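You operate a simulated robot arm through the tools that you are given. There is no shell and no other tool. Be economical: measure what you need, move in short steps, check, and stop when the job is done.

You run a simulated robot arm. Do the job below in one go: nothing can be reset, and whatever is moved stays where it is left.

JOB
Take the green bow and leave it on top of the silver roll. Take the green straw from the top of the long bench and leave it in the grey tray. Take the wrapped green brittle bar and leave it on top of the large napkin carton. Take the blue bow and put it on top of the blue reel. Take the blue paper cup and put it on the shelf under the steel table. Take the white paper bag from the top of the wooden table and leave it on the top of the long bench. Any order will do. Set down upright: white paper bag.

The check looks at the end state, three seconds after you hand in, the way a careful person would. Anything else that was tipped, shoved, dropped, spilled or broken makes it a failure. Flat cloth is picked up by pressing the open fingertips on it (5 to 10 N) and closing them slowly along it; thin cloth reads only 2 to 8 mm in the jaws.

ROBOT AND FRAMES
A 6-joint arm with a two-finger parallel gripper on a trunk, on a base that drives. Base frame: it is fixed to the floor where the robot stands at the start and does not move with it; the origin is under the middle of the robot, x ahead of it, y to its left, z up; the surface under the hand at the start is at about z = 860. Units: mm, degrees, N and s.
With the tool pointing down near the work surface it reaches from about 580 to 940 mm from the robot's upright axis, wherever it stands. Its first joint turns from -149.0 to 149.0 degrees. Places, roughly: blue bow (4x4x2 cm) [-1500, 100, 800]; blue paper cup (6x6x5 cm) [-1700, 300, 900]; blue reel (6x6x5 cm) [-1500, 500, 900]; green bow (4x4x2 cm) [500, -100, 900]; green straw (2x2x19 cm) [800, 500, 1000]; grey tray (38x20x5 cm) [500, 600, 900]; large napkin carton [500, 2000, 1000]; shelf under the steel table [700, 3300, 200]; silver roll (6x6x15 cm) [-1400, 300, 900]; top of the long bench [700, 300, 900]; white paper bag (6x8x11 cm) [-1700, 400, 900]; wrapped green brittle bar [750, 2000, 750]. Payload 3.43 kg.
The tool frame sits at the grasp point between the pads (the TCP): z along the fingers, y along the line on which they close. The tips reach 34 mm beyond it. Largest opening 128 mm; finger width 24, thickness 12; the body of the gripper, 48 by 130 mm, starts 96 mm behind the TCP.
Orientation is told as [roll, pitch, yaw] about the base's x, y, z axes, in that order, counted from this pose: with the fingers straight down and closing along the base's y, the tool's x points along the base's -x, its y along +y and its z along -z.

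CONTROLS
- The arm moves only by the tool servo_tool. Its argument "targets" is a list of rows, each a list of 3 entries, a list of its own where there are three numbers: the finger opening in cm, from 0 to 12.8, then the shift along the tool's x, y, z in units of 30 mm (1.0 is 30 mm), then the turn, a rotation vector about the tool's x, y, z in units of 6 degrees (1.0 is 6 degrees). In form: [[claw, [tx, ty, tz], [wx, wy, wz]], ...]. A call has 1 to 10 rows; each row shifts and turns the commanded pose from where the row before left it, along the tool's axes as they then stand. A call with a number of a shift or a turn outside -1 to 1 is refused whole. A row lasts 0.2 s, in which the tool goes at most 50 mm and 8.6 degrees; a call with a longer step from one row to the next is refused whole, and so is a gripper value outside its range. Where a pose cannot be reached the arm comes as near as it can. A force on the tool above 40 N (or 10 N above the force at the start of the call, whichever is more), or a blocked arm, ends the call early, and 0.2 s more pass. Each finger travels about 108 mm/s and halts on what it meets, pressing with about 21 N; the grip force reading is that of the motor and also rises with nothing between the fingers. The clock runs only during rows and for 0.2 s after the last one: add rows that do not move to give the fingers time. The reply holds the time, the measured pose of the TCP, the force on the tool along the base axes, the opening and the grip force, in the units named above and with some noise, with the torque about the TCP (base axes, N m) and any sound that the robot's microphone picked up.
- Cameras (640 x 400 px; columns grow to the right, rows downward): "scene" is now at [32.5, 213, 1632.8]; the picture's right is [0.39, -0.92, 0.00], its down [-0.70, -0.29, -0.65] and it looks along [0.60, 0.25, -0.76] (base axes); focal length 280 px, centre (320, 200). "wrist" rides on the gripper at [76, -11, -160] in the tool frame; the picture's right is [0.15, 0.99, 0.00], its down [-0.88, 0.13, -0.46] and it looks along [-0.45, 0.07, 0.89] (tool axes); focal length 234 px, centre (320, 200).
- capture(camera): a new picture of that camera. The clock stands still meanwhile.
- move_column(by): slides the trunk up (or, below 0, down) by that many mm; the arm and the scene camera ride with it, the base frame stays. It gives what a move gives, with no picture.
- base_move(legs): drives the robot by 1 to 6 legs, each [ahead, turn to the left] in mm and degrees, along the robot's own axes; the way and the turn of a leg run together, so that a leg with both is an arc; at most 1500 mm and 180 degrees a leg. The arm and the cameras ride along, it lands a little off, and it stops where it bumps. It gives what a move gives.
- turn_head(pan, tilt): turns the head with the scene camera to pan (to the left, within 155 degrees either way) and tilt (down, from -29 to 69), counted from straight ahead of the robot. It gives what a move gives.
- pixel_to_xyz(camera, pixels): for up to 12 pixels [column, row] of the newest picture of that camera ("zoom" is the newest enlarged one), the place [x, y, z] in the base frame of the surface seen there, good to about 3 mm, but the place of the scene camera against the robot may be out by one fixed shift of up to 25 mm in any direction. The clock stands still meanwhile.
- close_up(camera, box): a new picture of the part [left, top, right, bottom] of that camera's present view, enlarged. The clock stands still meanwhile.
- job_done(): hands the job in; it is judged then, once.

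Keep the steps short. Do not move on a guess: measure, check each grasp and each placing, and mend mistakes. In all there are 124 turns and 126 pictures (those below and enlarged ones count). Leave the gripper open and the arm clear of the work at the hand-in unless told otherwise, and finish with a single line.

The tools are called after ">>>" as name(argument=value, ...) on one line, values as JSON. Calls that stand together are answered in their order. servo_tool: Moves the arm, as the interface text tells. Its arguments: {"type":"object","properties":{"targets":{"type":"array","items":{"type":"array"}}},"required":["targets"]} The other tools are called the same way: move_column (by) slides the trunk up or down; base_move (legs) drives the base; turn_head (pan, tilt) turns the head that bears the scene camera; capture (camera) takes a picture; pixel_to_xyz (camera, pixels) gives the place of the surface under pixels of a picture; close_up (camera, box) takes an enlarged picture of a part of a camera's view; job_done () hands the job in.

At the start:

```text
time_s: 0.0
tool_pos: [675.2, 475.6, 1105.2]
tcp_rot: [0.0, 0.0, -0.1]
wrist_force: [0.4, -0.2, 0.1]
wrist_torque: [0.03, -0.02, 0.02]
width: 128.3
grasp_force: 0.0
trunk travel left (down, up): [-650.0, 60.0]
robot x, y, heading: [-0.2, 0.9, 0.4]
head pan, tilt: [22.7, 49.5]
```

scene: 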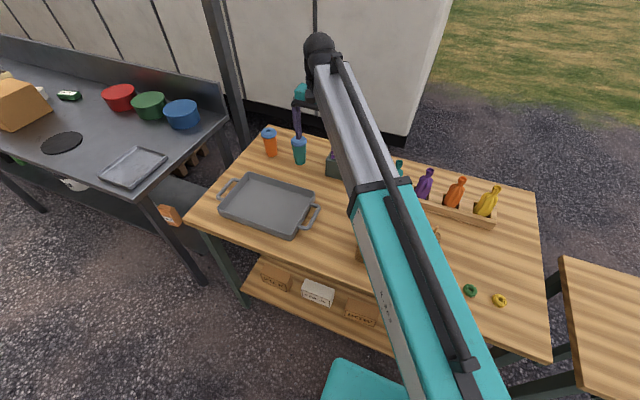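
wrist: 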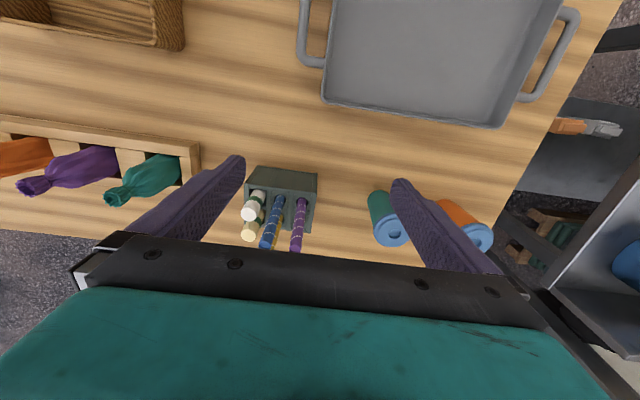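

I see the long bench with the straw box, the tray and some bows. First I'll take close looks at the straw box (wrist, around column 280, row 210) and at the bench's right part.

>>> close_up(camera="wrist", box=[200, 140, 360, 260])

>>> close_up(camera="scene", box=[180, 100, 560, 350])

```text
3.33 times, centred on (280, 200) of wrist
```

zoom: 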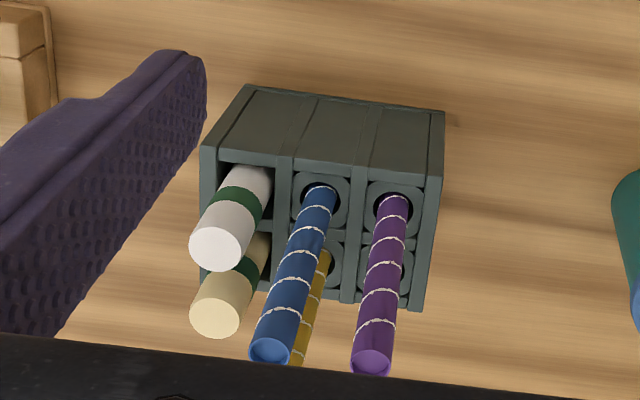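

```text
1.60 times, centred on (370, 225) of scene
```

zoom: 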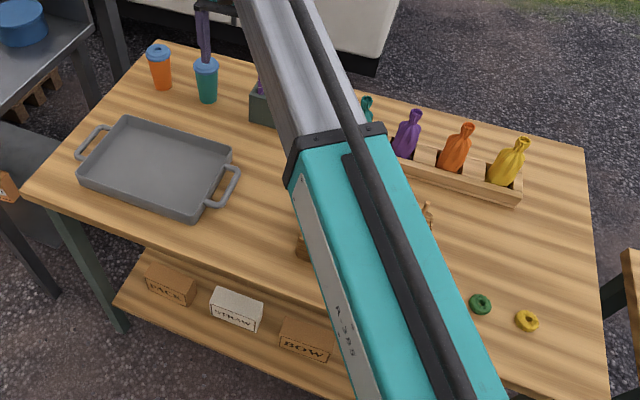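

The sixth slot behind the purple straw is hidden. I'll pull the hand back toward the robot by 120 mm and up a little to see the whole box.

>>> servo_tool(targets=[[12.8, [1, 0, -0.5], [0, 0, 0]], [12.8, [1, 0, -0.5], [0, 0, 0]], [12.8, [1, 0, 0], [0, 0, 0]], [12.8, [1, 0, 0], [0, 0, 0]], [12.8, [0, 0, 0], [0, 0, 0]]])

>>> capture(camera="wrist")

>>> capture(camera="scene")

```text
time_s: 1.2
tool_pos: [554.4, 475.5, 1134.5]
tcp_rot: [0.0, 0.0, 0.0]
wrist_force: [-0.6, -0.1, 0.1]
wrist_torque: [-0.01, 0.02, -0.03]
width: 128.2
grasp_force: 0.0
trunk travel left (down, up): [-650.0, 60.0]
robot x, y, heading: [-2.8, 0.5, 0.1]
head pan, tilt: [22.7, 49.5]
```

```text
121 pictures are left
```

wrist: 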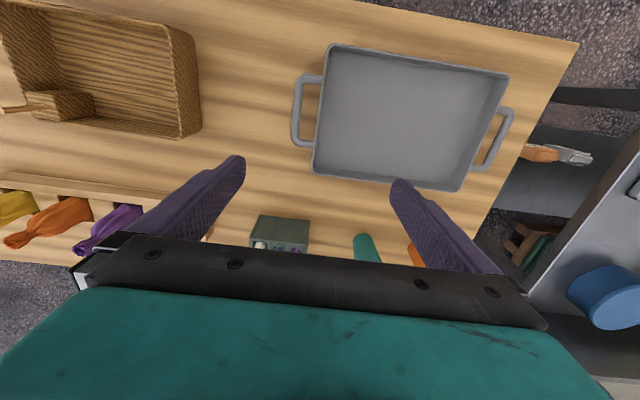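

```text
120 pictures are left
```

scene: 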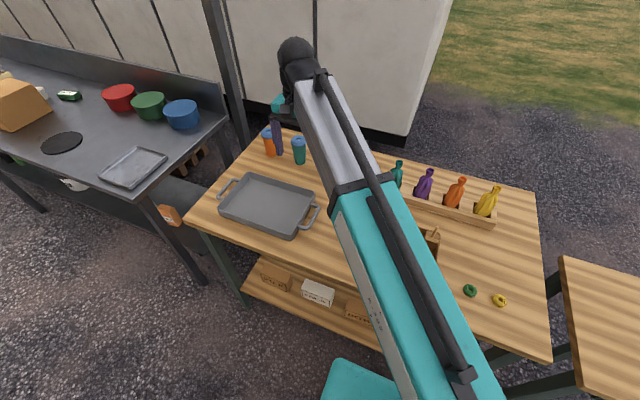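

The holder is still hidden by the arm. I'll move the hand to the right (-y) high over the bench, towards the green bow, which clears the scene camera's view of the holder.

>>> servo_tool(targets=[[12.8, [0, -1, 0], [0, 0, 0]], [12.8, [0, -1, 0], [0, 0, 0]], [12.8, [0, -1, 0], [0, 0, 0]], [12.8, [0, -1, 0], [0, 0, 0]], [12.8, [0, -1, 0], [0, 0, 0]], [12.8, [0, -1, 0], [0, 0, 0]], [12.8, [0, -1, 0], [0, 0, 0]], [12.8, [0, -1, 0], [0, 0, 0]], [12.8, [0, -1, 0], [0, 0, 0]], [12.8, [0, -1, 0], [0, 0, 0]]])

>>> servo_tool(targets=[[12.8, [0, -1, 0], [0, 0, 0]], [12.8, [0, -1, 0], [0, 0, 0]], [12.8, [0, -1, 0], [0, 0, 0]], [12.8, [0, -1, 0], [0, 0, 0]], [12.8, [0, -1, 0], [0, 0, 0]], [12.8, [0, -1, 0], [0, 0, 0]], [12.8, [0, -1, 0], [0, 0, 0]], [12.8, [0, 0, 0], [0, 0, 0]]])

>>> capture(camera="wrist")

>>> capture(camera="scene")

```text
time_s: 1.9
tool_pos: [556.3, 409.0, 1134.3]
tcp_rot: [0.4, -0.6, -0.4]
wrist_force: [2.6, 0.5, -4.5]
wrist_torque: [0.34, 0.21, 0.2]
width: 127.8
grasp_force: 0.2
trunk travel left (down, up): [-650.0, 60.0]
robot x, y, heading: [-0.4, 1.6, -0.0]
head pan, tilt: [22.7, 49.5]
stopped in row 3: the force on the tool passed its limit at 50 N (the readings are from after the stop); the commanded pose is now the measured one
```

```text
time_s: 2.3
tool_pos: [558.0, 393.2, 1135.2]
tcp_rot: [0.5, -0.9, -1.0]
wrist_force: [4.8, -1.5, -7.0]
wrist_torque: [0.36, 0.24, 0.25]
width: 127.8
grasp_force: 0.1
trunk travel left (down, up): [-650.0, 60.0]
robot x, y, heading: [-1.9, 3.3, -0.0]
head pan, tilt: [22.7, 49.5]
stopped in row 1: the force on the tool passed its limit at 51 N (the readings are from after the stop); the commanded pose is now the measured one
```

```text
119 pictures are left
```

wrist: 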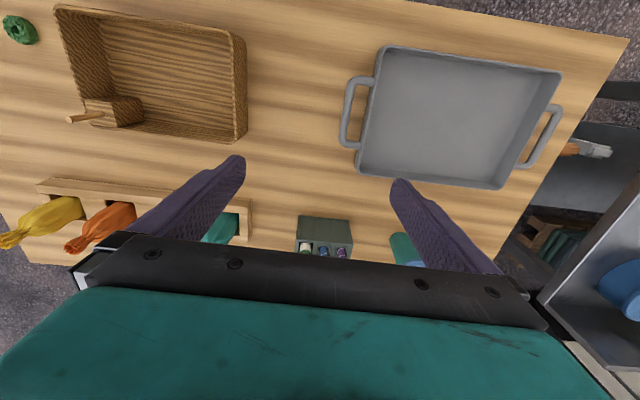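

```text
118 pictures are left
```

scene: 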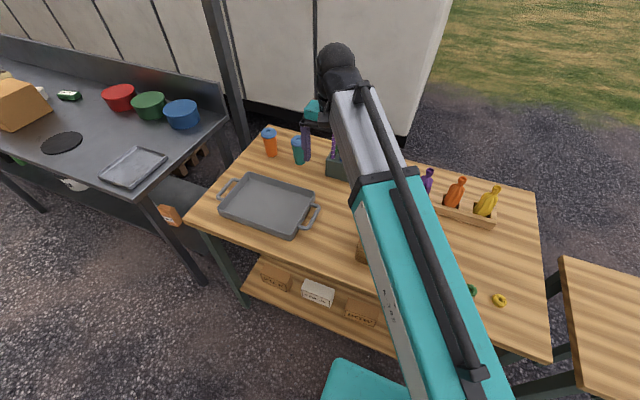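

The move was stopped by a force in what looks like free air. I'll look closely at the hand in the scene view around (330, 110) and see what it touches.

>>> close_up(camera="scene", box=[250, 20, 450, 200])

>>> servo_tool(targets=[[12.8, [0, 0, 0], [0, 0, 0]]])

```text
2.22 times, centred on (350, 110) of scene
```

zoom: 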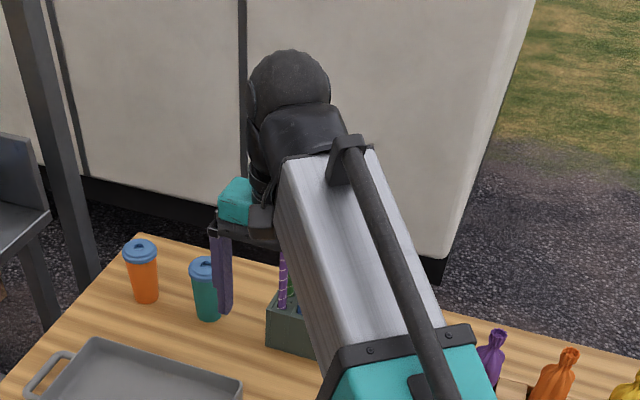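

```text
time_s: 2.7
tool_pos: [558.8, 392.5, 1134.8]
tcp_rot: [0.5, -0.8, -1.0]
wrist_force: [5.8, -0.2, -9.7]
wrist_torque: [0.23, 0.13, 0.15]
width: 128.2
grasp_force: 0.0
trunk travel left (down, up): [-650.0, 60.0]
robot x, y, heading: [0.2, 3.7, 0.2]
head pan, tilt: [22.7, 49.5]
```

The forearm appears to press on the hand (folded in close and high; force pushes it outward and down). I'll back off: out along +x and slightly down, then move sideways at a larger radius.

>>> servo_tool(targets=[[12.8, [-0.5, 0, 0.3], [0, 0, 0]], [12.8, [-1, 0, 0.2], [0, 0, 0]], [12.8, [-1, 0, 0], [0, 0.1, 0]], [12.8, [-1, 0, 0], [0, 0, 0]], [12.8, [0, 0, 0], [0, 0, 0]]])

```text
time_s: 3.9
tool_pos: [665.2, 392.3, 1121.4]
tcp_rot: [0.5, -0.2, -1.0]
wrist_force: [-0.3, 0.4, -1.2]
wrist_torque: [0.01, -0.01, 0.02]
width: 128.1
grasp_force: 0.1
trunk travel left (down, up): [-650.0, 60.0]
robot x, y, heading: [1.4, 3.3, 0.1]
head pan, tilt: [22.7, 49.5]
```

The force is gone. Now I'll go sideways to -y.

>>> servo_tool(targets=[[12.8, [0, -1, 0], [0, 0, 0]], [12.8, [0, -1, 0], [0, 0, 0]], [12.8, [0, -1, 0], [0, 0, 0]], [12.8, [0, -1, 0], [0, 0, 0]], [12.8, [0, -1, 0], [0, 0, 0]], [12.8, [0, -1, 0], [0, 0, 0]], [12.8, [0, -1, 0], [0, 0, 0]], [12.8, [0, -1, 0], [0, 0, 0]], [12.8, [0, -1, 0], [0, 0, 0]], [12.8, [0, -1, 0], [0, 0, 0]]])

>>> servo_tool(targets=[[12.8, [0, -1, 0], [0, 0, 0]], [12.8, [0, -1, 0], [0, 0, 0]], [12.8, [0, -1, 0], [0, 0, 0]], [12.8, [0, -1, 0], [0, 0, 0]], [12.8, [0, -1, 0], [0, 0, 0]], [12.8, [0, 0, 0], [0, 0, 0]]])

>>> capture(camera="wrist")

>>> capture(camera="scene")

```text
time_s: 5.0
tool_pos: [662.9, 250.6, 1119.7]
tcp_rot: [0.6, -0.6, -1.4]
wrist_force: [1.3, -1.8, -2.7]
wrist_torque: [0.31, 0.2, 0.15]
width: 128.0
grasp_force: 0.1
trunk travel left (down, up): [-650.0, 60.0]
robot x, y, heading: [-4.2, -1.4, -0.0]
head pan, tilt: [22.7, 49.5]
stopped in row 5: the force on the tool passed its limit at 49 N (the readings are from after the stop); the commanded pose is now the measured one
```

```text
time_s: 5.5
tool_pos: [665.5, 227.2, 1121.0]
tcp_rot: [0.9, -0.9, -1.7]
wrist_force: [3.5, -0.9, -3.9]
wrist_torque: [0.32, 0.24, 0.22]
width: 128.1
grasp_force: 0.1
trunk travel left (down, up): [-650.0, 60.0]
robot x, y, heading: [-1.4, 3.3, -0.1]
head pan, tilt: [22.7, 49.5]
stopped in row 2: the force on the tool passed its limit at 48 N (the readings are from after the stop); the commanded pose is now the measured one
```

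```text
116 pictures are left
```

wrist: 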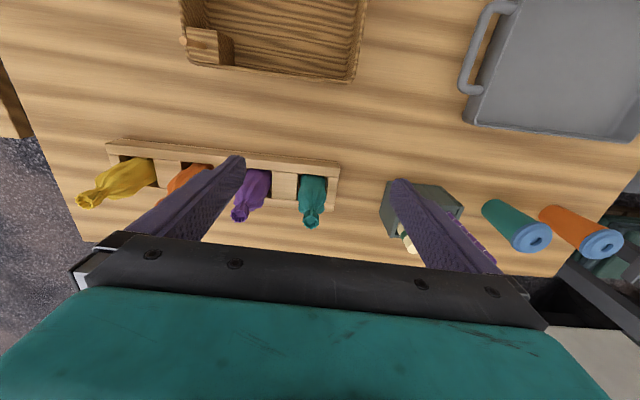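

```text
115 pictures are left
```

scene: 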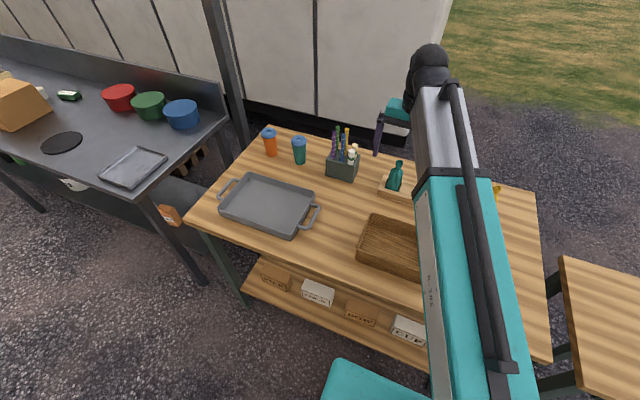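

The straw holder is now visible at (343,160). I'll take an enlarged look at it and raise the trunk 60 mm so the hand works lower relative to the shoulder (away from the forearm).

>>> close_up(camera="scene", box=[312, 115, 376, 185])

>>> pixel_to_xyz(camera="zoom", pixels=[[320, 200], [250, 150], [200, 130]])

>>> pixel_to_xyz(camera="wrist", pixels=[[386, 182], [460, 205], [330, 165], [318, 200], [500, 10]])

```text
5.71 times, centred on (344, 150) of scene
```

zoom: 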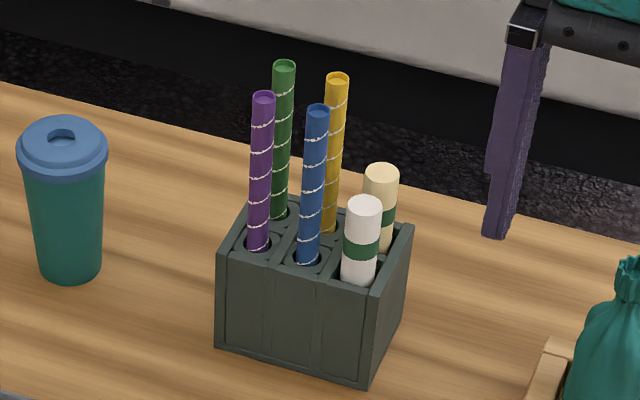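

```text
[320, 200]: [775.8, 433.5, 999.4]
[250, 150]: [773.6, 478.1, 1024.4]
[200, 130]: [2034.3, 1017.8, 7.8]
```

```text
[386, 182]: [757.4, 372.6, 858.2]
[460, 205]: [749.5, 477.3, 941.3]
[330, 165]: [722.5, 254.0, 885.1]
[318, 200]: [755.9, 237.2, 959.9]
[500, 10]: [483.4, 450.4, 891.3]
```

Green straw is the back-left one, at zoom column 283. I'll measure it, its neighbours and the holder corners.

>>> pixel_to_xyz(camera="zoom", pixels=[[284, 75], [282, 110], [281, 150], [280, 200], [265, 105], [261, 180], [318, 120], [336, 90], [368, 285], [225, 248], [408, 232], [60, 130]])

>>> move_column(by=60)

```text
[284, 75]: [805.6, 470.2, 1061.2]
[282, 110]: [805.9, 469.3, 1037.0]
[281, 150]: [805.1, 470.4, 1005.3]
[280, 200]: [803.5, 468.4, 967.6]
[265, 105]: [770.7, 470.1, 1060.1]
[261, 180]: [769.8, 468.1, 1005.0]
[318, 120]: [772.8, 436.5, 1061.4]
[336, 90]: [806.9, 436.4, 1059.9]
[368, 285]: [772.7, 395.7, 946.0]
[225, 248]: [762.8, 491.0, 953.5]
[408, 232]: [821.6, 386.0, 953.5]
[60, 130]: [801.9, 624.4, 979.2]
```

```text
time_s: 6.5
tool_pos: [665.5, 226.7, 1181.8]
tcp_rot: [1.0, -0.9, -1.8]
wrist_force: [4.2, 1.2, -7.6]
wrist_torque: [-0.1, 0.05, -0.06]
width: 128.0
grasp_force: 0.1
trunk travel left (down, up): [-710.0, 0.0]
robot x, y, heading: [1.4, 5.3, -0.0]
head pan, tilt: [22.7, 49.5]
```

Straws stand 34 mm apart; the green one is at about (808,470), top at 1062. A diagonal grip (closing along x+y) passes between its neighbours best. I'll turn the hand by -45° about the vertical (this also takes the camera away from the forearm) while lowering it a little.

>>> servo_tool(targets=[[8, [-0.5, 0, 0.5], [0, 0, 1]], [8, [-0.5, 0, 0.5], [0, 0, 1]], [8, [0, 0, 0], [0, 0, 1]], [8, [0, 0, 0], [0, 0, 1]], [8, [0, 0, 0], [0, 0, 1]], [8, [0, 0, 0], [0, 0, 1]], [8, [0, 0, 0], [0, 0, 1]], [8, [0, 0, 0], [0, 0, 0.2]], [8, [0, 0, 0], [0, 0, 0]]])

```text
time_s: 8.5
tool_pos: [694.0, 224.8, 1151.9]
tcp_rot: [1.3, 0.1, -45.1]
wrist_force: [0.1, 0.0, 0.4]
wrist_torque: [0.01, 0.03, 0.06]
width: 80.1
grasp_force: 0.1
trunk travel left (down, up): [-710.0, 0.0]
robot x, y, heading: [0.3, 2.0, 0.1]
head pan, tilt: [22.7, 49.5]
```

Forces are zero now. I'll move over the green straw: (106, 245) mm in base, i.e. about 98 along tool x and 248 along tool y, correcting the small roll.

>>> servo_tool(targets=[[8, [0.363, 0.919, 0], [0.15, -0.15, 0]], [8, [0.363, 0.919, 0], [0, 0, 0]], [8, [0.363, 0.919, 0], [0, 0, 0]], [8, [0.363, 0.919, 0], [0, 0, 0]], [8, [0.363, 0.919, 0], [0, 0, 0]], [8, [0.363, 0.919, 0], [0, 0, 0]], [8, [0.363, 0.919, 0], [0, 0, 0]], [8, [0.363, 0.919, 0], [0, 0, 0]], [8, [0.363, 0.919, 0], [0, 0, 0]], [8, [0, 0, 0], [0, 0, 0]]])

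>>> capture(camera="wrist")

```text
time_s: 10.7
tool_pos: [800.2, 470.6, 1153.8]
tcp_rot: [0.6, -1.0, -45.0]
wrist_force: [-0.1, 0.9, 0.1]
wrist_torque: [0.01, -0.02, 0.03]
width: 79.8
grasp_force: 0.1
trunk travel left (down, up): [-710.0, 0.0]
robot x, y, heading: [1.6, 3.4, -0.1]
head pan, tilt: [22.7, 49.5]
```

```text
113 pictures are left
```

wrist: 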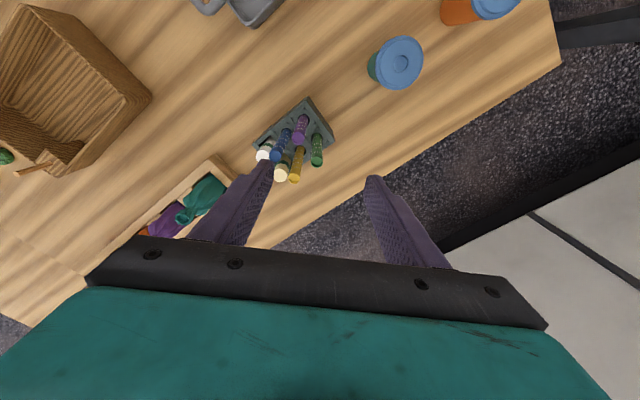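

I can see the straws from above between the fingers; measuring the green straw (316,158) and others with the wrist camera.

>>> close_up(camera="wrist", box=[240, 90, 350, 190])

>>> pixel_to_xyz(camera="zoom", pixels=[[445, 270], [448, 295], [448, 240], [330, 360], [315, 300], [215, 270], [350, 180]])

```text
4.00 times, centred on (295, 140) of wrist
```

zoom: 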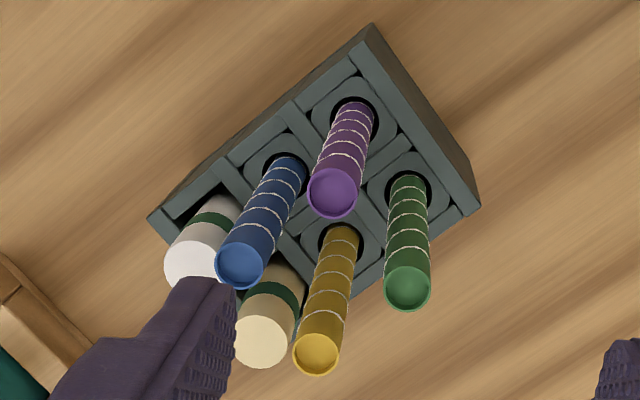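

```text
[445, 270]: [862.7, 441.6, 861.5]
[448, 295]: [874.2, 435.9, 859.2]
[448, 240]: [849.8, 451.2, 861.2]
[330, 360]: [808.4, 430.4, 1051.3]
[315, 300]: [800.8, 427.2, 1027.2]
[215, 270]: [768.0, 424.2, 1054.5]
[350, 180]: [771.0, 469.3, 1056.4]
```

>>> pixel_to_xyz(camera="zoom", pixels=[[407, 288], [407, 250], [408, 205], [332, 193], [315, 352], [240, 265], [300, 330]])

```text
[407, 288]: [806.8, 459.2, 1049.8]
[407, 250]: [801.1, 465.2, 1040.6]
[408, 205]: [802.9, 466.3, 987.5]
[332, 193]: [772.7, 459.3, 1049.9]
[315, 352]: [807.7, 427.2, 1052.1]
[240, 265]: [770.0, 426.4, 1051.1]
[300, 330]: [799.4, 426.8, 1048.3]
```

Green straw axis ≈ (807.5, 460.5), top at 1050. Aligning the TCP there, fingers to 40 mm, then check from the wrist before descending.

>>> servo_tool(targets=[[4, [-0.41, -0.07, 0], [0.19, 0.05, 0]], [4, [0, 0, 0.5], [0, 0, 0]], [4, [0, 0, 0], [0, 0, 0]], [4, [0, 0, 0], [0, 0, 0]]])

>>> close_up(camera="wrist", box=[240, 100, 400, 220])

```text
time_s: 11.7
tool_pos: [802.7, 455.7, 1137.0]
tcp_rot: [-0.7, -0.6, -45.0]
wrist_force: [-0.2, -0.5, 1.0]
wrist_torque: [0.01, -0.01, 0.02]
width: 40.2
grasp_force: 0.1
out of reach, approached as far as the arm can: row 1
trunk travel left (down, up): [-710.0, 0.0]
robot x, y, heading: [-3.0, 0.5, -0.1]
head pan, tilt: [22.7, 49.5]
```

```text
3.33 times, centred on (320, 160) of wrist
```

zoom: 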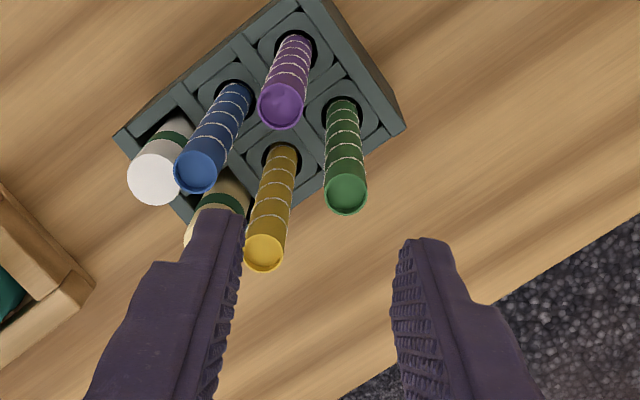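

Slightly short because of the height (reach limit). I'll lower to tips just above the straw top and correct by +7 mm along tool y.

>>> servo_tool(targets=[[4, [0, 0, 0.7], [0, 0.15, 0]], [4, [0, 0.22, 0.6], [0, 0, 0]], [4, [0, 0, 0], [0, 0, 0]]])

>>> close_up(camera="wrist", box=[240, 100, 400, 220])

>>> capture(camera="scene")

```text
time_s: 12.5
tool_pos: [808.1, 458.9, 1098.0]
tcp_rot: [-0.8, 0.2, -45.0]
wrist_force: [-0.3, 0.6, -0.7]
wrist_torque: [-0.03, 0.0, -0.01]
width: 40.4
grasp_force: 0.0
trunk travel left (down, up): [-710.0, 0.0]
robot x, y, heading: [-1.6, 0.1, 0.0]
head pan, tilt: [22.7, 49.5]
```

```text
3.33 times, centred on (320, 160) of wrist
```

zoom: 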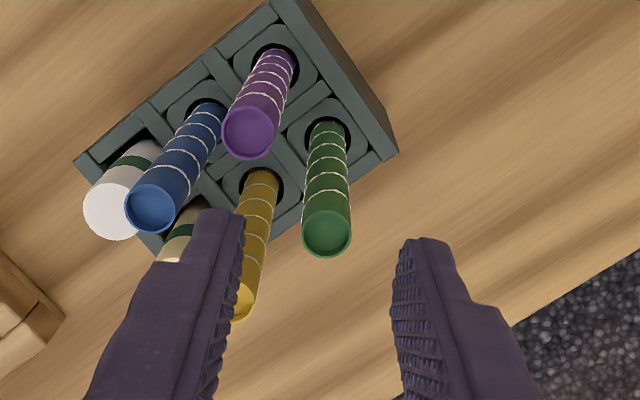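

```text
109 pictures are left
```

scene: 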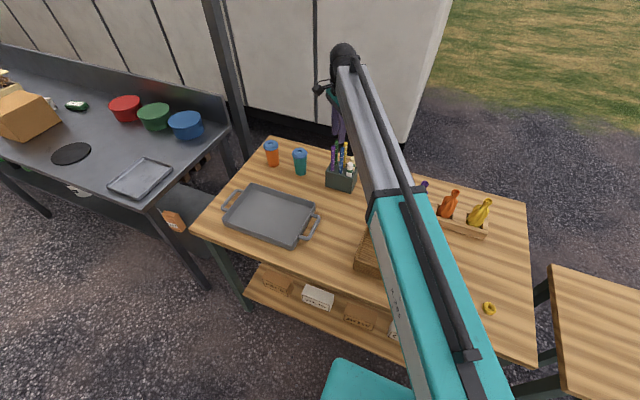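

The geometry fits: green centred within 2 mm, yellow and purple clear of the finger edges by ~4 mm after a 2 mm shift. Descending 80 mm.

>>> servo_tool(targets=[[4, [0.07, 0.03, 0.4], [0, 0, 0]], [4, [0, 0, 0.5], [0, 0, 0]], [4, [0, 0, 0.6], [0, 0, 0]], [4, [0, 0, 0.6], [0, 0, 0]], [4, [0, 0, 0.5], [0, 0, 0]], [4, [0, 0, 0], [0, 0, 0]]])

>>> close_up(camera="wrist", box=[240, 100, 400, 220])

```text
time_s: 13.9
tool_pos: [805.9, 461.8, 1018.8]
tcp_rot: [-0.6, 0.3, -45.0]
wrist_force: [0.1, -0.1, -0.5]
wrist_torque: [0.02, -0.02, -0.01]
width: 39.9
grasp_force: 0.0
trunk travel left (down, up): [-710.0, 0.0]
robot x, y, heading: [-1.4, 1.5, -0.1]
head pan, tilt: [22.7, 49.5]
```

```text
3.33 times, centred on (320, 160) of wrist
```

zoom: 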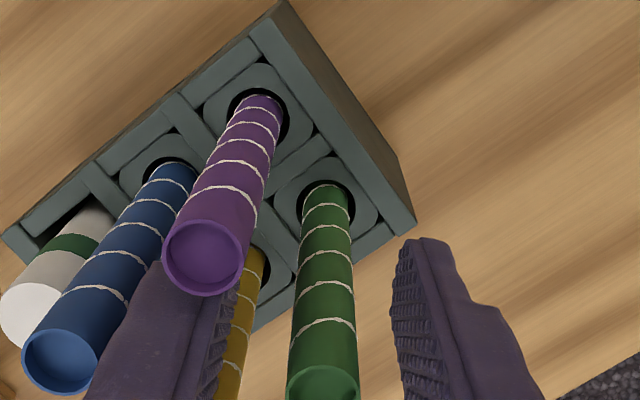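

The green straw stands between the fingers, neighbours untouched. Closing.

>>> servo_tool(targets=[[2.5, [0, 0, 0], [0, 0, 0]], [1.2, [0, 0, 0], [0, 0, 0]], [0.8, [0, 0, 0], [0, 0, 0]], [0.8, [0, 0, 0], [0, 0, 0]]])

```text
time_s: 14.9
tool_pos: [805.8, 461.8, 1019.0]
tcp_rot: [-0.7, 0.4, -45.0]
wrist_force: [-0.3, 0.5, 1.6]
wrist_torque: [0.05, 0.01, 0.01]
width: 12.0
grasp_force: 20.6
trunk travel left (down, up): [-710.0, 0.0]
robot x, y, heading: [1.1, 0.8, 0.1]
head pan, tilt: [22.7, 49.5]
```

Gripped at 12 mm. Lifting straight up 100 mm.

>>> servo_tool(targets=[[0.8, [0, 0, -0.5], [0, 0, 0]], [0.8, [0, 0, -0.7], [0, 0, 0]], [0.8, [0, 0, -0.7], [0, 0, 0]], [0.8, [0, 0, -0.7], [0, 0, 0]], [0.8, [0, 0, -0.7], [0, 0, 0]], [0.8, [0, 0, 0], [0, 0, 0]]])

>>> capture(camera="wrist")

>>> capture(camera="scene")

```text
time_s: 16.3
tool_pos: [805.3, 460.2, 1119.5]
tcp_rot: [-0.6, 0.3, -44.9]
wrist_force: [0.5, 0.7, -1.5]
wrist_torque: [0.0, 0.01, -0.02]
width: 12.1
grasp_force: 20.7
out of reach, approached as far as the arm can: row 5
trunk travel left (down, up): [-710.0, 0.0]
robot x, y, heading: [-0.8, 3.3, 0.1]
head pan, tilt: [22.7, 49.5]
```

```text
107 pictures are left
```

wrist: 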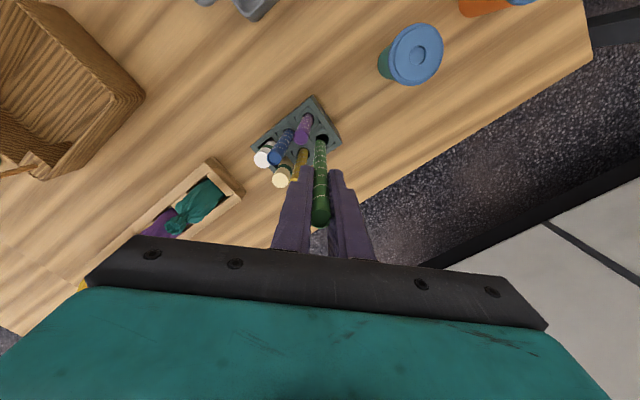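

```text
106 pictures are left
```

scene: 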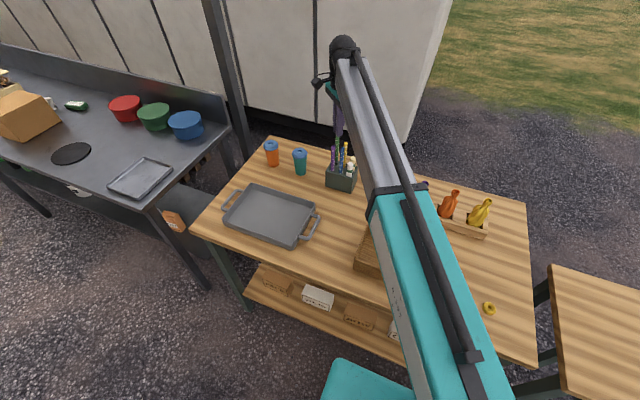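

Checking if the straw's lower end is out of its slot.

>>> close_up(camera="scene", box=[312, 125, 376, 195])

>>> pixel_to_xyz(camera="scene", pixels=[[222, 200], [258, 187], [316, 210], [280, 242], [268, 215], [250, 205], [290, 225], [235, 205]])

```text
5.71 times, centred on (344, 160) of scene
```

zoom: 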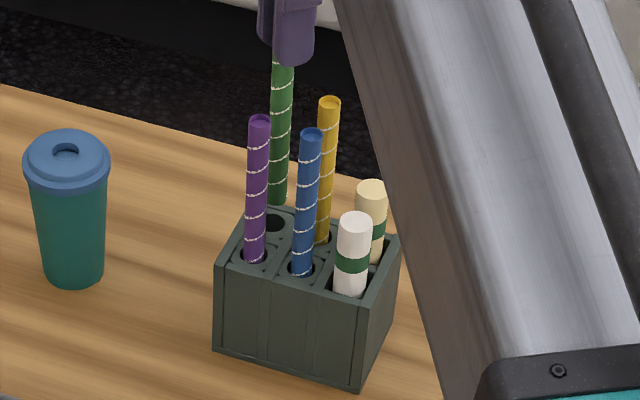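

```text
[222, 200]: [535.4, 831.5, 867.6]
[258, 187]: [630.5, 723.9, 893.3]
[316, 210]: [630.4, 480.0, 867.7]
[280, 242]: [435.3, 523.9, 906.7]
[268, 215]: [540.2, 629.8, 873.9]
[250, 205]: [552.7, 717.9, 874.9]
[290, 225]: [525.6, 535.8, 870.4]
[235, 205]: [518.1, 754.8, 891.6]
```

The straw is out of its slot. Tray interior is about x 450–620, y 525–735 with floor ~863. I'll move diagonally away (tool +x) 75 mm, then toward the robot.

>>> servo_tool(targets=[[0.8, [0.8, 0, 0], [0, 0, 0]], [0.8, [0.9, 0, 0], [0, 0, 0]], [0.8, [0.9, 0, 0], [0, 0, 0]], [0.8, [0.7, -0.7, 0], [0, 0, 0]], [0.8, [0.7, -0.7, 0], [0, 0, 0]], [0.8, [0.7, -0.7, 0], [0, 0, 0]], [0.8, [0.7, -0.7, 0], [0, 0, 0]], [0.8, [0.7, -0.7, 0], [0, 0, 0]], [0.8, [0, 0, 0], [0, 0, 0]]])

```text
time_s: 18.3
tool_pos: [599.9, 518.5, 1116.6]
tcp_rot: [-0.6, 0.3, -45.1]
wrist_force: [0.0, 0.6, 0.5]
wrist_torque: [0.01, 0.02, -0.01]
width: 11.8
grasp_force: 21.1
trunk travel left (down, up): [-710.0, 0.0]
robot x, y, heading: [0.7, 0.6, -0.1]
head pan, tilt: [22.7, 49.5]
```

Now turning the hand to yaw -90°.

>>> servo_tool(targets=[[0.8, [0, 0, 0], [0, 0, 1]], [0.8, [0, 0, 0], [0, 0, 1]], [0.8, [0, 0, 0], [0, 0, 1]], [0.8, [0, 0, 0], [0, 0, 1]], [0.8, [0, 0, 0], [0, 0, 1]], [0.8, [0, 0, 0], [0, 0, 1]], [0.8, [0, 0, 0], [0, 0, 1]], [0.8, [0, 0, 0], [0, 0, 0.5]], [0.8, [0, 0, 0], [0, 0, 0]]])

```text
time_s: 20.3
tool_pos: [601.0, 516.6, 1120.6]
tcp_rot: [-0.7, -0.3, -90.0]
wrist_force: [0.0, -0.2, 0.3]
wrist_torque: [0.01, 0.0, -0.01]
width: 11.9
grasp_force: 21.3
trunk travel left (down, up): [-710.0, 0.0]
robot x, y, heading: [2.2, -2.2, -0.3]
head pan, tilt: [22.7, 49.5]
```

Moving over the tray (to about x 535, y 560) and then tilting the fingers toward +y (about tool y).

>>> servo_tool(targets=[[0.8, [0.75, -0.9, 0], [0, 0, 0]], [0.8, [0.75, -0.9, 0], [0, 0, 0]], [0.8, [0, -0.4, 0], [0, 0.8, 0]], [0.8, [0, 0, 0], [0, 1, 0]], [0.8, [0, 0, 0], [0, 1, 0]], [0.8, [0, 0, 0], [0, 1, 0]], [0.8, [0, 0, 0], [0, 1, 0]], [0.8, [0, 0, 0], [0, 1, 0]], [0.8, [0, 0, 0], [0, 1, 0]], [0.8, [0, 0, 0], [0, 0, 0]]])

>>> capture(camera="scene")

```text
time_s: 22.5
tool_pos: [534.3, 560.8, 1120.6]
tcp_rot: [-0.9, 40.6, -90.6]
wrist_force: [0.3, -0.1, 0.1]
wrist_torque: [-0.01, -0.02, 0.0]
width: 11.9
grasp_force: 20.5
trunk travel left (down, up): [-710.0, 0.0]
robot x, y, heading: [1.8, 2.5, -0.0]
head pan, tilt: [22.7, 49.5]
```

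```text
104 pictures are left
```

scene: 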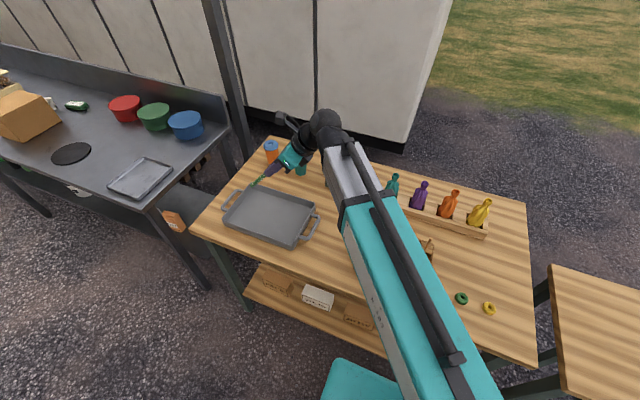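

Tilt works. 24° more, then descend.

>>> servo_tool(targets=[[0.8, [0, 0, 0], [0, 1, 0]], [0.8, [0, 0, 0], [0, 1, 0]], [0.8, [0, 0, 0], [0, 1, 0]], [0.8, [0, 0, 0], [0, 1, 0]], [0.8, [-0.9, 0, 0.42], [0, 0, 0]], [0.8, [-0.9, 0, 0.42], [0, 0, 0]], [0.8, [-0.9, 0, 0.42], [0, 0, 0]], [0.8, [-0.9, 0, 0.42], [0, 0, 0]], [0.8, [0, 0, 0], [0, 0, 0]]])

>>> close_up(camera="scene", box=[190, 100, 390, 260])

>>> capture(camera="wrist")

```text
time_s: 24.5
tool_pos: [534.7, 558.8, 1003.7]
tcp_rot: [-1.7, 64.4, -91.5]
wrist_force: [0.1, -0.5, -1.1]
wrist_torque: [-0.03, -0.01, 0.01]
width: 11.7
grasp_force: 20.7
trunk travel left (down, up): [-710.0, 0.0]
robot x, y, heading: [-1.5, 4.3, -0.2]
head pan, tilt: [22.7, 49.5]
```

```text
2.50 times, centred on (290, 180) of scene
```

zoom: 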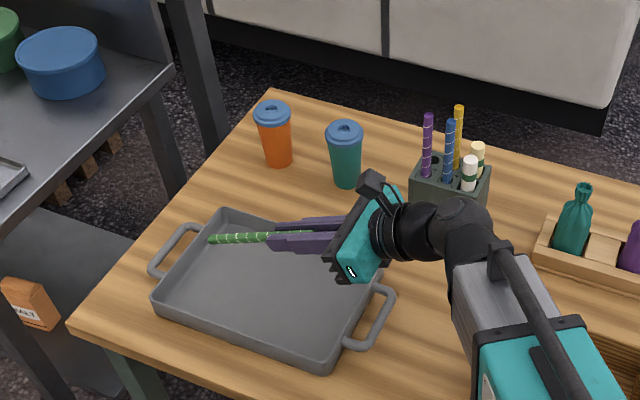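

```text
102 pictures are left
```

wrist: 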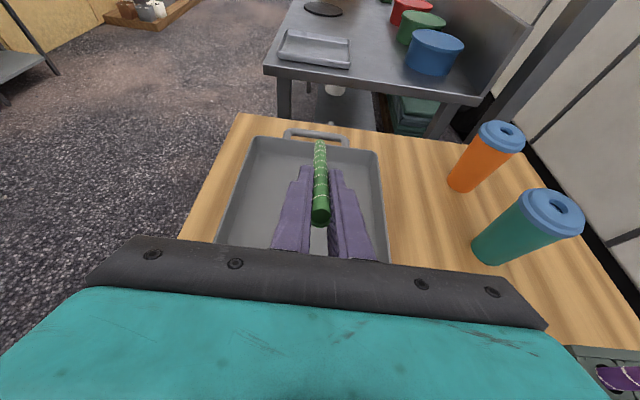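

Measuring the tray's far and side walls and straw tip from the wrist view.

>>> pixel_to_xyz(camera="wrist", pixels=[[285, 139], [285, 152], [350, 155], [244, 180], [380, 190], [240, 225], [320, 146], [270, 200]])

```text
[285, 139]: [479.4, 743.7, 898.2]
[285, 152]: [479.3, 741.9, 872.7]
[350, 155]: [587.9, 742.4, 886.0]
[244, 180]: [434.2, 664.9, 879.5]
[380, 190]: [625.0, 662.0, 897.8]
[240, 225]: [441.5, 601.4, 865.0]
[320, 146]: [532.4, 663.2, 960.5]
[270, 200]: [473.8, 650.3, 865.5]
```

Tray interior: x 437–622, y to 742, floor 865, rim 898. Shift +25 in y, down 60 mm.

>>> servo_tool(targets=[[0.8, [0.36, 0, 0.75], [0, 0, 0]], [0.8, [-0.9, 0, 0.43], [0, 0, 0]], [0.8, [-0.9, 0, 0.43], [0, 0, 0]], [0.8, [-0.27, 0, 0.13], [0, 0, 0]], [0.8, [0, 0, 0], [0, 0, 0]]])

>>> capture(camera="wrist")

>>> close_up(camera="scene", box=[210, 150, 350, 262])

```text
time_s: 25.7
tool_pos: [532.3, 583.2, 936.1]
tcp_rot: [-1.7, 64.6, -91.5]
wrist_force: [-0.6, -0.4, 3.1]
wrist_torque: [0.52, -0.05, -0.05]
width: 11.7
grasp_force: 21.0
trunk travel left (down, up): [-710.0, 0.0]
robot x, y, heading: [0.6, 3.2, 0.0]
head pan, tilt: [22.7, 49.5]
```

```text
101 pictures are left
```

wrist: 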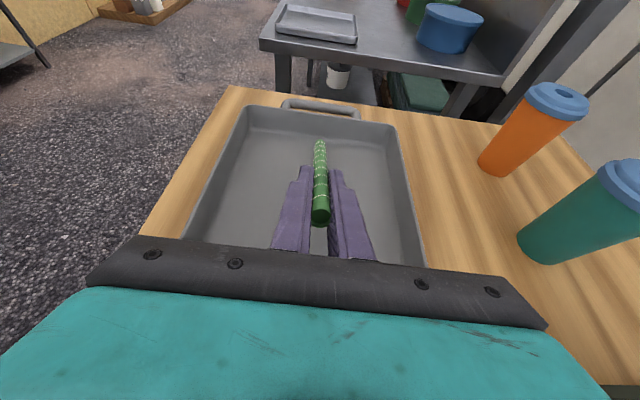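

```text
3.57 times, centred on (280, 206) of scene
```

zoom: 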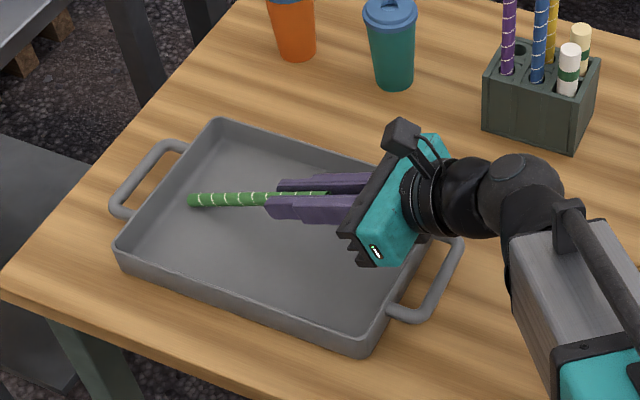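

The straw's tip touches the tray floor. Tilting 9° more and lowering 19 mm so that the drop is small, then releasing slowly.

>>> servo_tool(targets=[[0.8, [0, 0, 0], [0, 0.75, 0]], [0.8, [0, 0, 0], [0, 0.75, 0]], [0.8, [-0.6, 0, 0.17], [0, 0, 0]], [0.8, [0, 0, 0], [0, 0, 0]], [2.5, [0, 0, 0], [0, 0, 0]], [4, [0, 0, 0], [0, 0, 0]], [4, [0, 0, 0], [0, 0, 0]], [4, [0, 0, 0], [0, 0, 0]]])

>>> capture(camera="wrist")

```text
time_s: 27.5
tool_pos: [533.6, 585.8, 915.5]
tcp_rot: [-2.5, 73.4, -92.4]
wrist_force: [0.4, -0.2, -0.1]
wrist_torque: [0.02, -0.01, -0.01]
width: 39.8
grasp_force: 0.1
trunk travel left (down, up): [-710.0, 0.0]
robot x, y, heading: [-0.4, 2.7, 0.0]
head pan, tilt: [22.7, 49.5]
```

```text
99 pictures are left
```

wrist: 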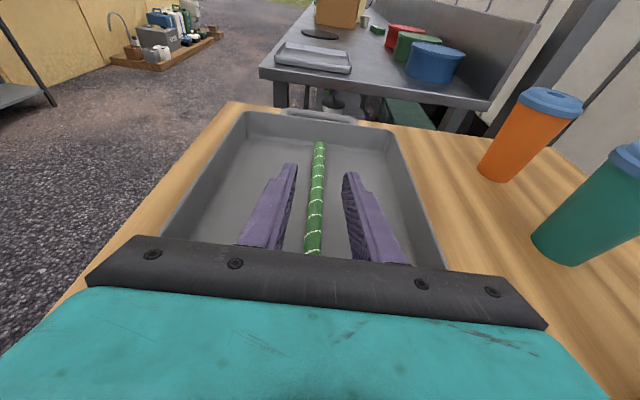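

The straw lies in the tray. Rising 150 mm and un-tilting.

>>> servo_tool(targets=[[5, [0.9, 0, -0.27], [0, 0, 0]], [5, [0.95, 0, -0.27], [0, 0, 0]], [5, [0.95, 0, -0.27], [0, 0, 0]], [5, [0.95, 0, -0.27], [0, -0.5, 0]], [5, [0.95, 0, -0.27], [0, -1, 0]], [5, [0, 0, 0], [0, -1, 0]], [5, [0, 0, 0], [0, -1, 0]], [5, [0, 0, 0], [0, -1, 0]], [5, [0, 0, 0], [0, -1, 0]], [5, [0, 0, 0], [0, -1, 0]]])

>>> servo_tool(targets=[[5, [0, 0, 0], [0, -1, 0]], [5, [0, 0.6, 0], [0, -1, 0]], [5, [0, 1, 0], [0, -1, 0]], [5, [0, 1, 0], [0, -1, 0]], [5, [0, 1, 0], [0, -1, 0]], [5, [-1, 0, 0], [0, -0.7, 0]], [5, [-1, 0, 0], [0, 0, 0]], [5, [-1, 0, 0], [0, 0, 0]], [5, [-1, 0, 0], [0, 0, 0]], [5, [0, 0, 0], [0, 0, 0]]])

```text
time_s: 29.7
tool_pos: [533.7, 586.9, 1061.3]
tcp_rot: [-1.0, 34.4, -90.4]
wrist_force: [0.1, -0.1, -0.8]
wrist_torque: [-0.01, -0.05, 0.02]
width: 50.1
grasp_force: 0.0
trunk travel left (down, up): [-710.0, 0.0]
robot x, y, heading: [-1.6, -0.1, -0.3]
head pan, tilt: [22.7, 49.5]
```

```text
time_s: 31.9
tool_pos: [640.7, 469.9, 1055.9]
tcp_rot: [-0.7, 0.3, -90.0]
wrist_force: [0.3, 0.2, -0.1]
wrist_torque: [0.02, -0.01, -0.01]
width: 50.0
grasp_force: 0.1
trunk travel left (down, up): [-710.0, 0.0]
robot x, y, heading: [-0.9, 0.8, 0.1]
head pan, tilt: [22.7, 49.5]
```

Now raising 50 mm and travelling in -y toward the green bow.

>>> servo_tool(targets=[[5, [0, 0, -1], [0, 0, 0]], [5, [-0.5, 0, -0.7], [0, 0, 0]], [5, [-1, 0, 0], [0, 0, 0]], [5, [-1, 0, 0], [0, 0, 0]], [5, [-1, 0, 0], [0, 0, 0]], [5, [-1, 0, 0], [0, 0, 0]], [5, [-1, 0, 0], [0, 0, 0]], [5, [-1, 0, 0], [0, 0, 0]], [5, [-1, 0, 0], [0, 0, 0]], [5, [-1, 0, 0], [0, 0, 0]]])

>>> servo_tool(targets=[[5, [-1, 0, 0], [0, 0, 0]], [5, [-1, 0, 0], [0, 0, 0]], [5, [-1, 0, 0], [0, 0, 0]], [5, [-1, 0, 0], [0, 0, 0]], [5, [-1, 0, 0], [0, 0, 0]], [5, [-1, 0, 0], [0, 0, 0]], [5, [-1, 0, 0], [0, 0, 0]], [5, [-1, 0, 0], [0, 0, 0]], [5, [0, 0, 0], [0, 0, 0]]])

>>> capture(camera="wrist")

>>> capture(camera="scene")

```text
time_s: 34.1
tool_pos: [641.6, 212.5, 1108.0]
tcp_rot: [-0.8, 0.3, -90.1]
wrist_force: [0.3, 0.4, 0.1]
wrist_torque: [0.03, 0.01, 0.02]
width: 49.8
grasp_force: 0.1
trunk travel left (down, up): [-710.0, 0.0]
robot x, y, heading: [-2.5, 1.0, -0.0]
head pan, tilt: [22.7, 49.5]
```

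```text
time_s: 36.1
tool_pos: [642.4, -30.7, 1104.0]
tcp_rot: [-0.7, 0.2, -90.1]
wrist_force: [-0.8, 0.7, 0.0]
wrist_torque: [-0.02, -0.02, -0.01]
width: 49.8
grasp_force: 0.2
trunk travel left (down, up): [-710.0, 0.0]
robot x, y, heading: [-0.1, 5.3, 0.1]
head pan, tilt: [22.7, 49.5]
```

```text
98 pictures are left
```

wrist: 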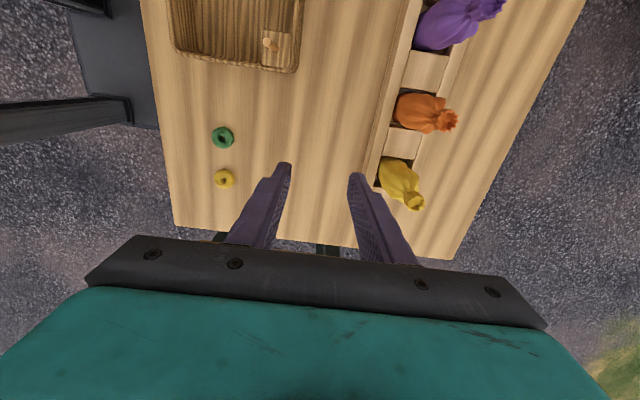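

```text
97 pictures are left
```

scene: 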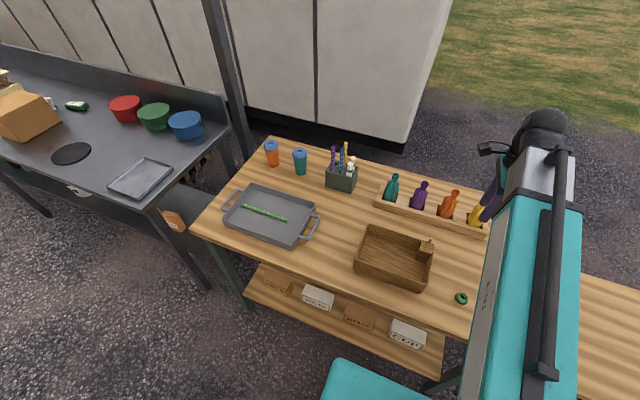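

The straw is seen lying in the tray. Measuring the green bow (222,138) in the wrist view.

>>> close_up(camera="wrist", box=[190, 110, 262, 200])

>>> pixel_to_xyz(camera="wrist", pixels=[[214, 138], [229, 132], [222, 146], [216, 130], [229, 145], [222, 138], [224, 173], [245, 150]])

```text
4.44 times, centred on (226, 155) of wrist
```

zoom: 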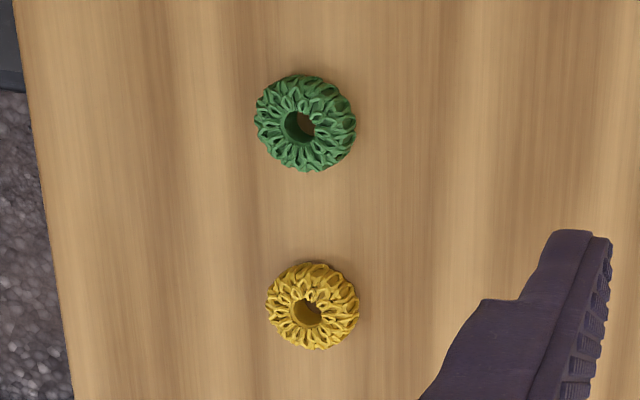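

```text
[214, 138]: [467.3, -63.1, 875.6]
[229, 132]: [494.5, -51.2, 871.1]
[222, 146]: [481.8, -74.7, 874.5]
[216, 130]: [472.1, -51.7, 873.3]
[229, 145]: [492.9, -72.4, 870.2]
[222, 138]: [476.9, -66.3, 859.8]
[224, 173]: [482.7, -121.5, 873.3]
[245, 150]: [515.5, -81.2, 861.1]
```

Green bow centre ≈ (481,-63), top ≈ 877 — too near the robot's axis. I'll back the base by 220 mm.

>>> base_move(legs=[[-220, 0]])

```text
time_s: 37.9
tool_pos: [418.2, -29.0, 1104.7]
tcp_rot: [-0.8, 0.3, -89.9]
wrist_force: [-1.0, 0.1, -0.5]
wrist_torque: [0.03, -0.01, 0.0]
width: 49.9
grasp_force: 0.1
trunk travel left (down, up): [-710.0, 0.0]
robot x, y, heading: [-226.9, 6.5, 0.5]
head pan, tilt: [22.7, 49.5]
```

Moving over the bow and down to a hover at z ≈ 960.

>>> servo_tool(targets=[[6.5, [-0.4, 0.7, 0.6], [0, 0, 0]], [6.5, [-0.4, 0.7, 0.8], [0, 0, 0]], [6.5, [-0.35, 0.7, 0.8], [0, 0, 0]], [6.5, [0, 0, 0.9], [0, 0, 0]], [6.5, [0, 0, 0.9], [0, 0, 0]], [6.5, [0, 0, 0.8], [0, 0, 0]], [6.5, [0, 0, 0], [0, 0, 0]]])

>>> capture(camera="wrist")

```text
time_s: 39.5
tool_pos: [481.2, -62.2, 960.0]
tcp_rot: [-0.7, 0.3, -89.9]
wrist_force: [0.2, -0.4, 0.6]
wrist_torque: [0.01, 0.04, 0.03]
width: 65.4
grasp_force: 0.0
trunk travel left (down, up): [-710.0, 0.0]
robot x, y, heading: [-223.4, -0.5, 0.1]
head pan, tilt: [22.7, 49.5]
```

```text
95 pictures are left
```

wrist: 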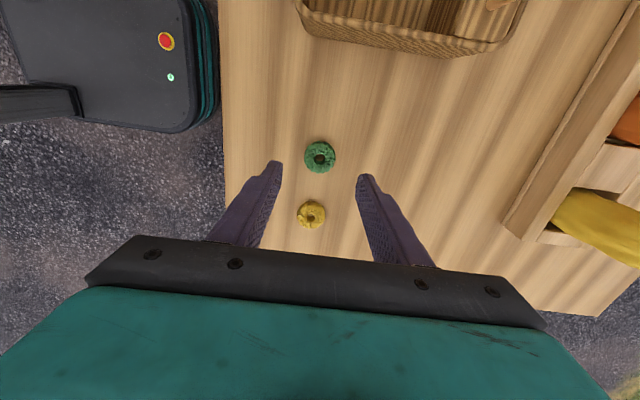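

Bow centred between the fingers (320,157). Descending 62 mm.

>>> servo_tool(targets=[[6.5, [0, 0, 0.7], [0, 0, 0]], [6.5, [0, 0, 0.7], [0, 0, 0]], [6.5, [0, 0, 0.6], [0, 0, 0]], [6.5, [0, 0, 0.07], [0, 0, 0]], [6.5, [0, 0, 0], [0, 0, 0]]])

>>> servo_tool(targets=[[5, [0, 0, 0], [0, 0, 0]], [4, [0, 0, 0], [0, 0, 0]], [3, [0, 0, 0], [0, 0, 0]], [2.5, [0, 0, 0], [0, 0, 0]], [2.5, [0, 0, 0], [0, 0, 0]]])

>>> capture(camera="wrist")

```text
time_s: 40.7
tool_pos: [480.8, -63.3, 896.6]
tcp_rot: [-0.7, 0.4, -89.9]
wrist_force: [-0.3, -0.7, -0.5]
wrist_torque: [0.0, 0.0, 0.01]
width: 65.1
grasp_force: 0.1
trunk travel left (down, up): [-710.0, 0.0]
robot x, y, heading: [-221.1, 3.8, -0.1]
head pan, tilt: [22.7, 49.5]
```

```text
time_s: 41.9
tool_pos: [480.6, -63.0, 898.4]
tcp_rot: [-0.7, 0.4, -89.9]
wrist_force: [-0.2, 0.1, 0.9]
wrist_torque: [-0.02, -0.01, 0.0]
width: 29.4
grasp_force: 20.8
trunk travel left (down, up): [-710.0, 0.0]
robot x, y, heading: [-221.8, -1.2, 0.4]
head pan, tilt: [22.7, 49.5]
```

```text
94 pictures are left
```

wrist: 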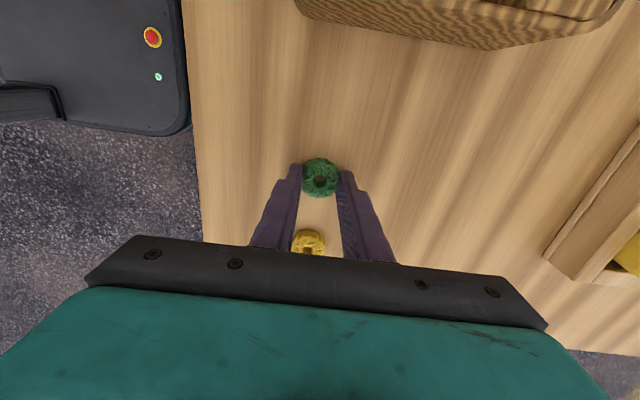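

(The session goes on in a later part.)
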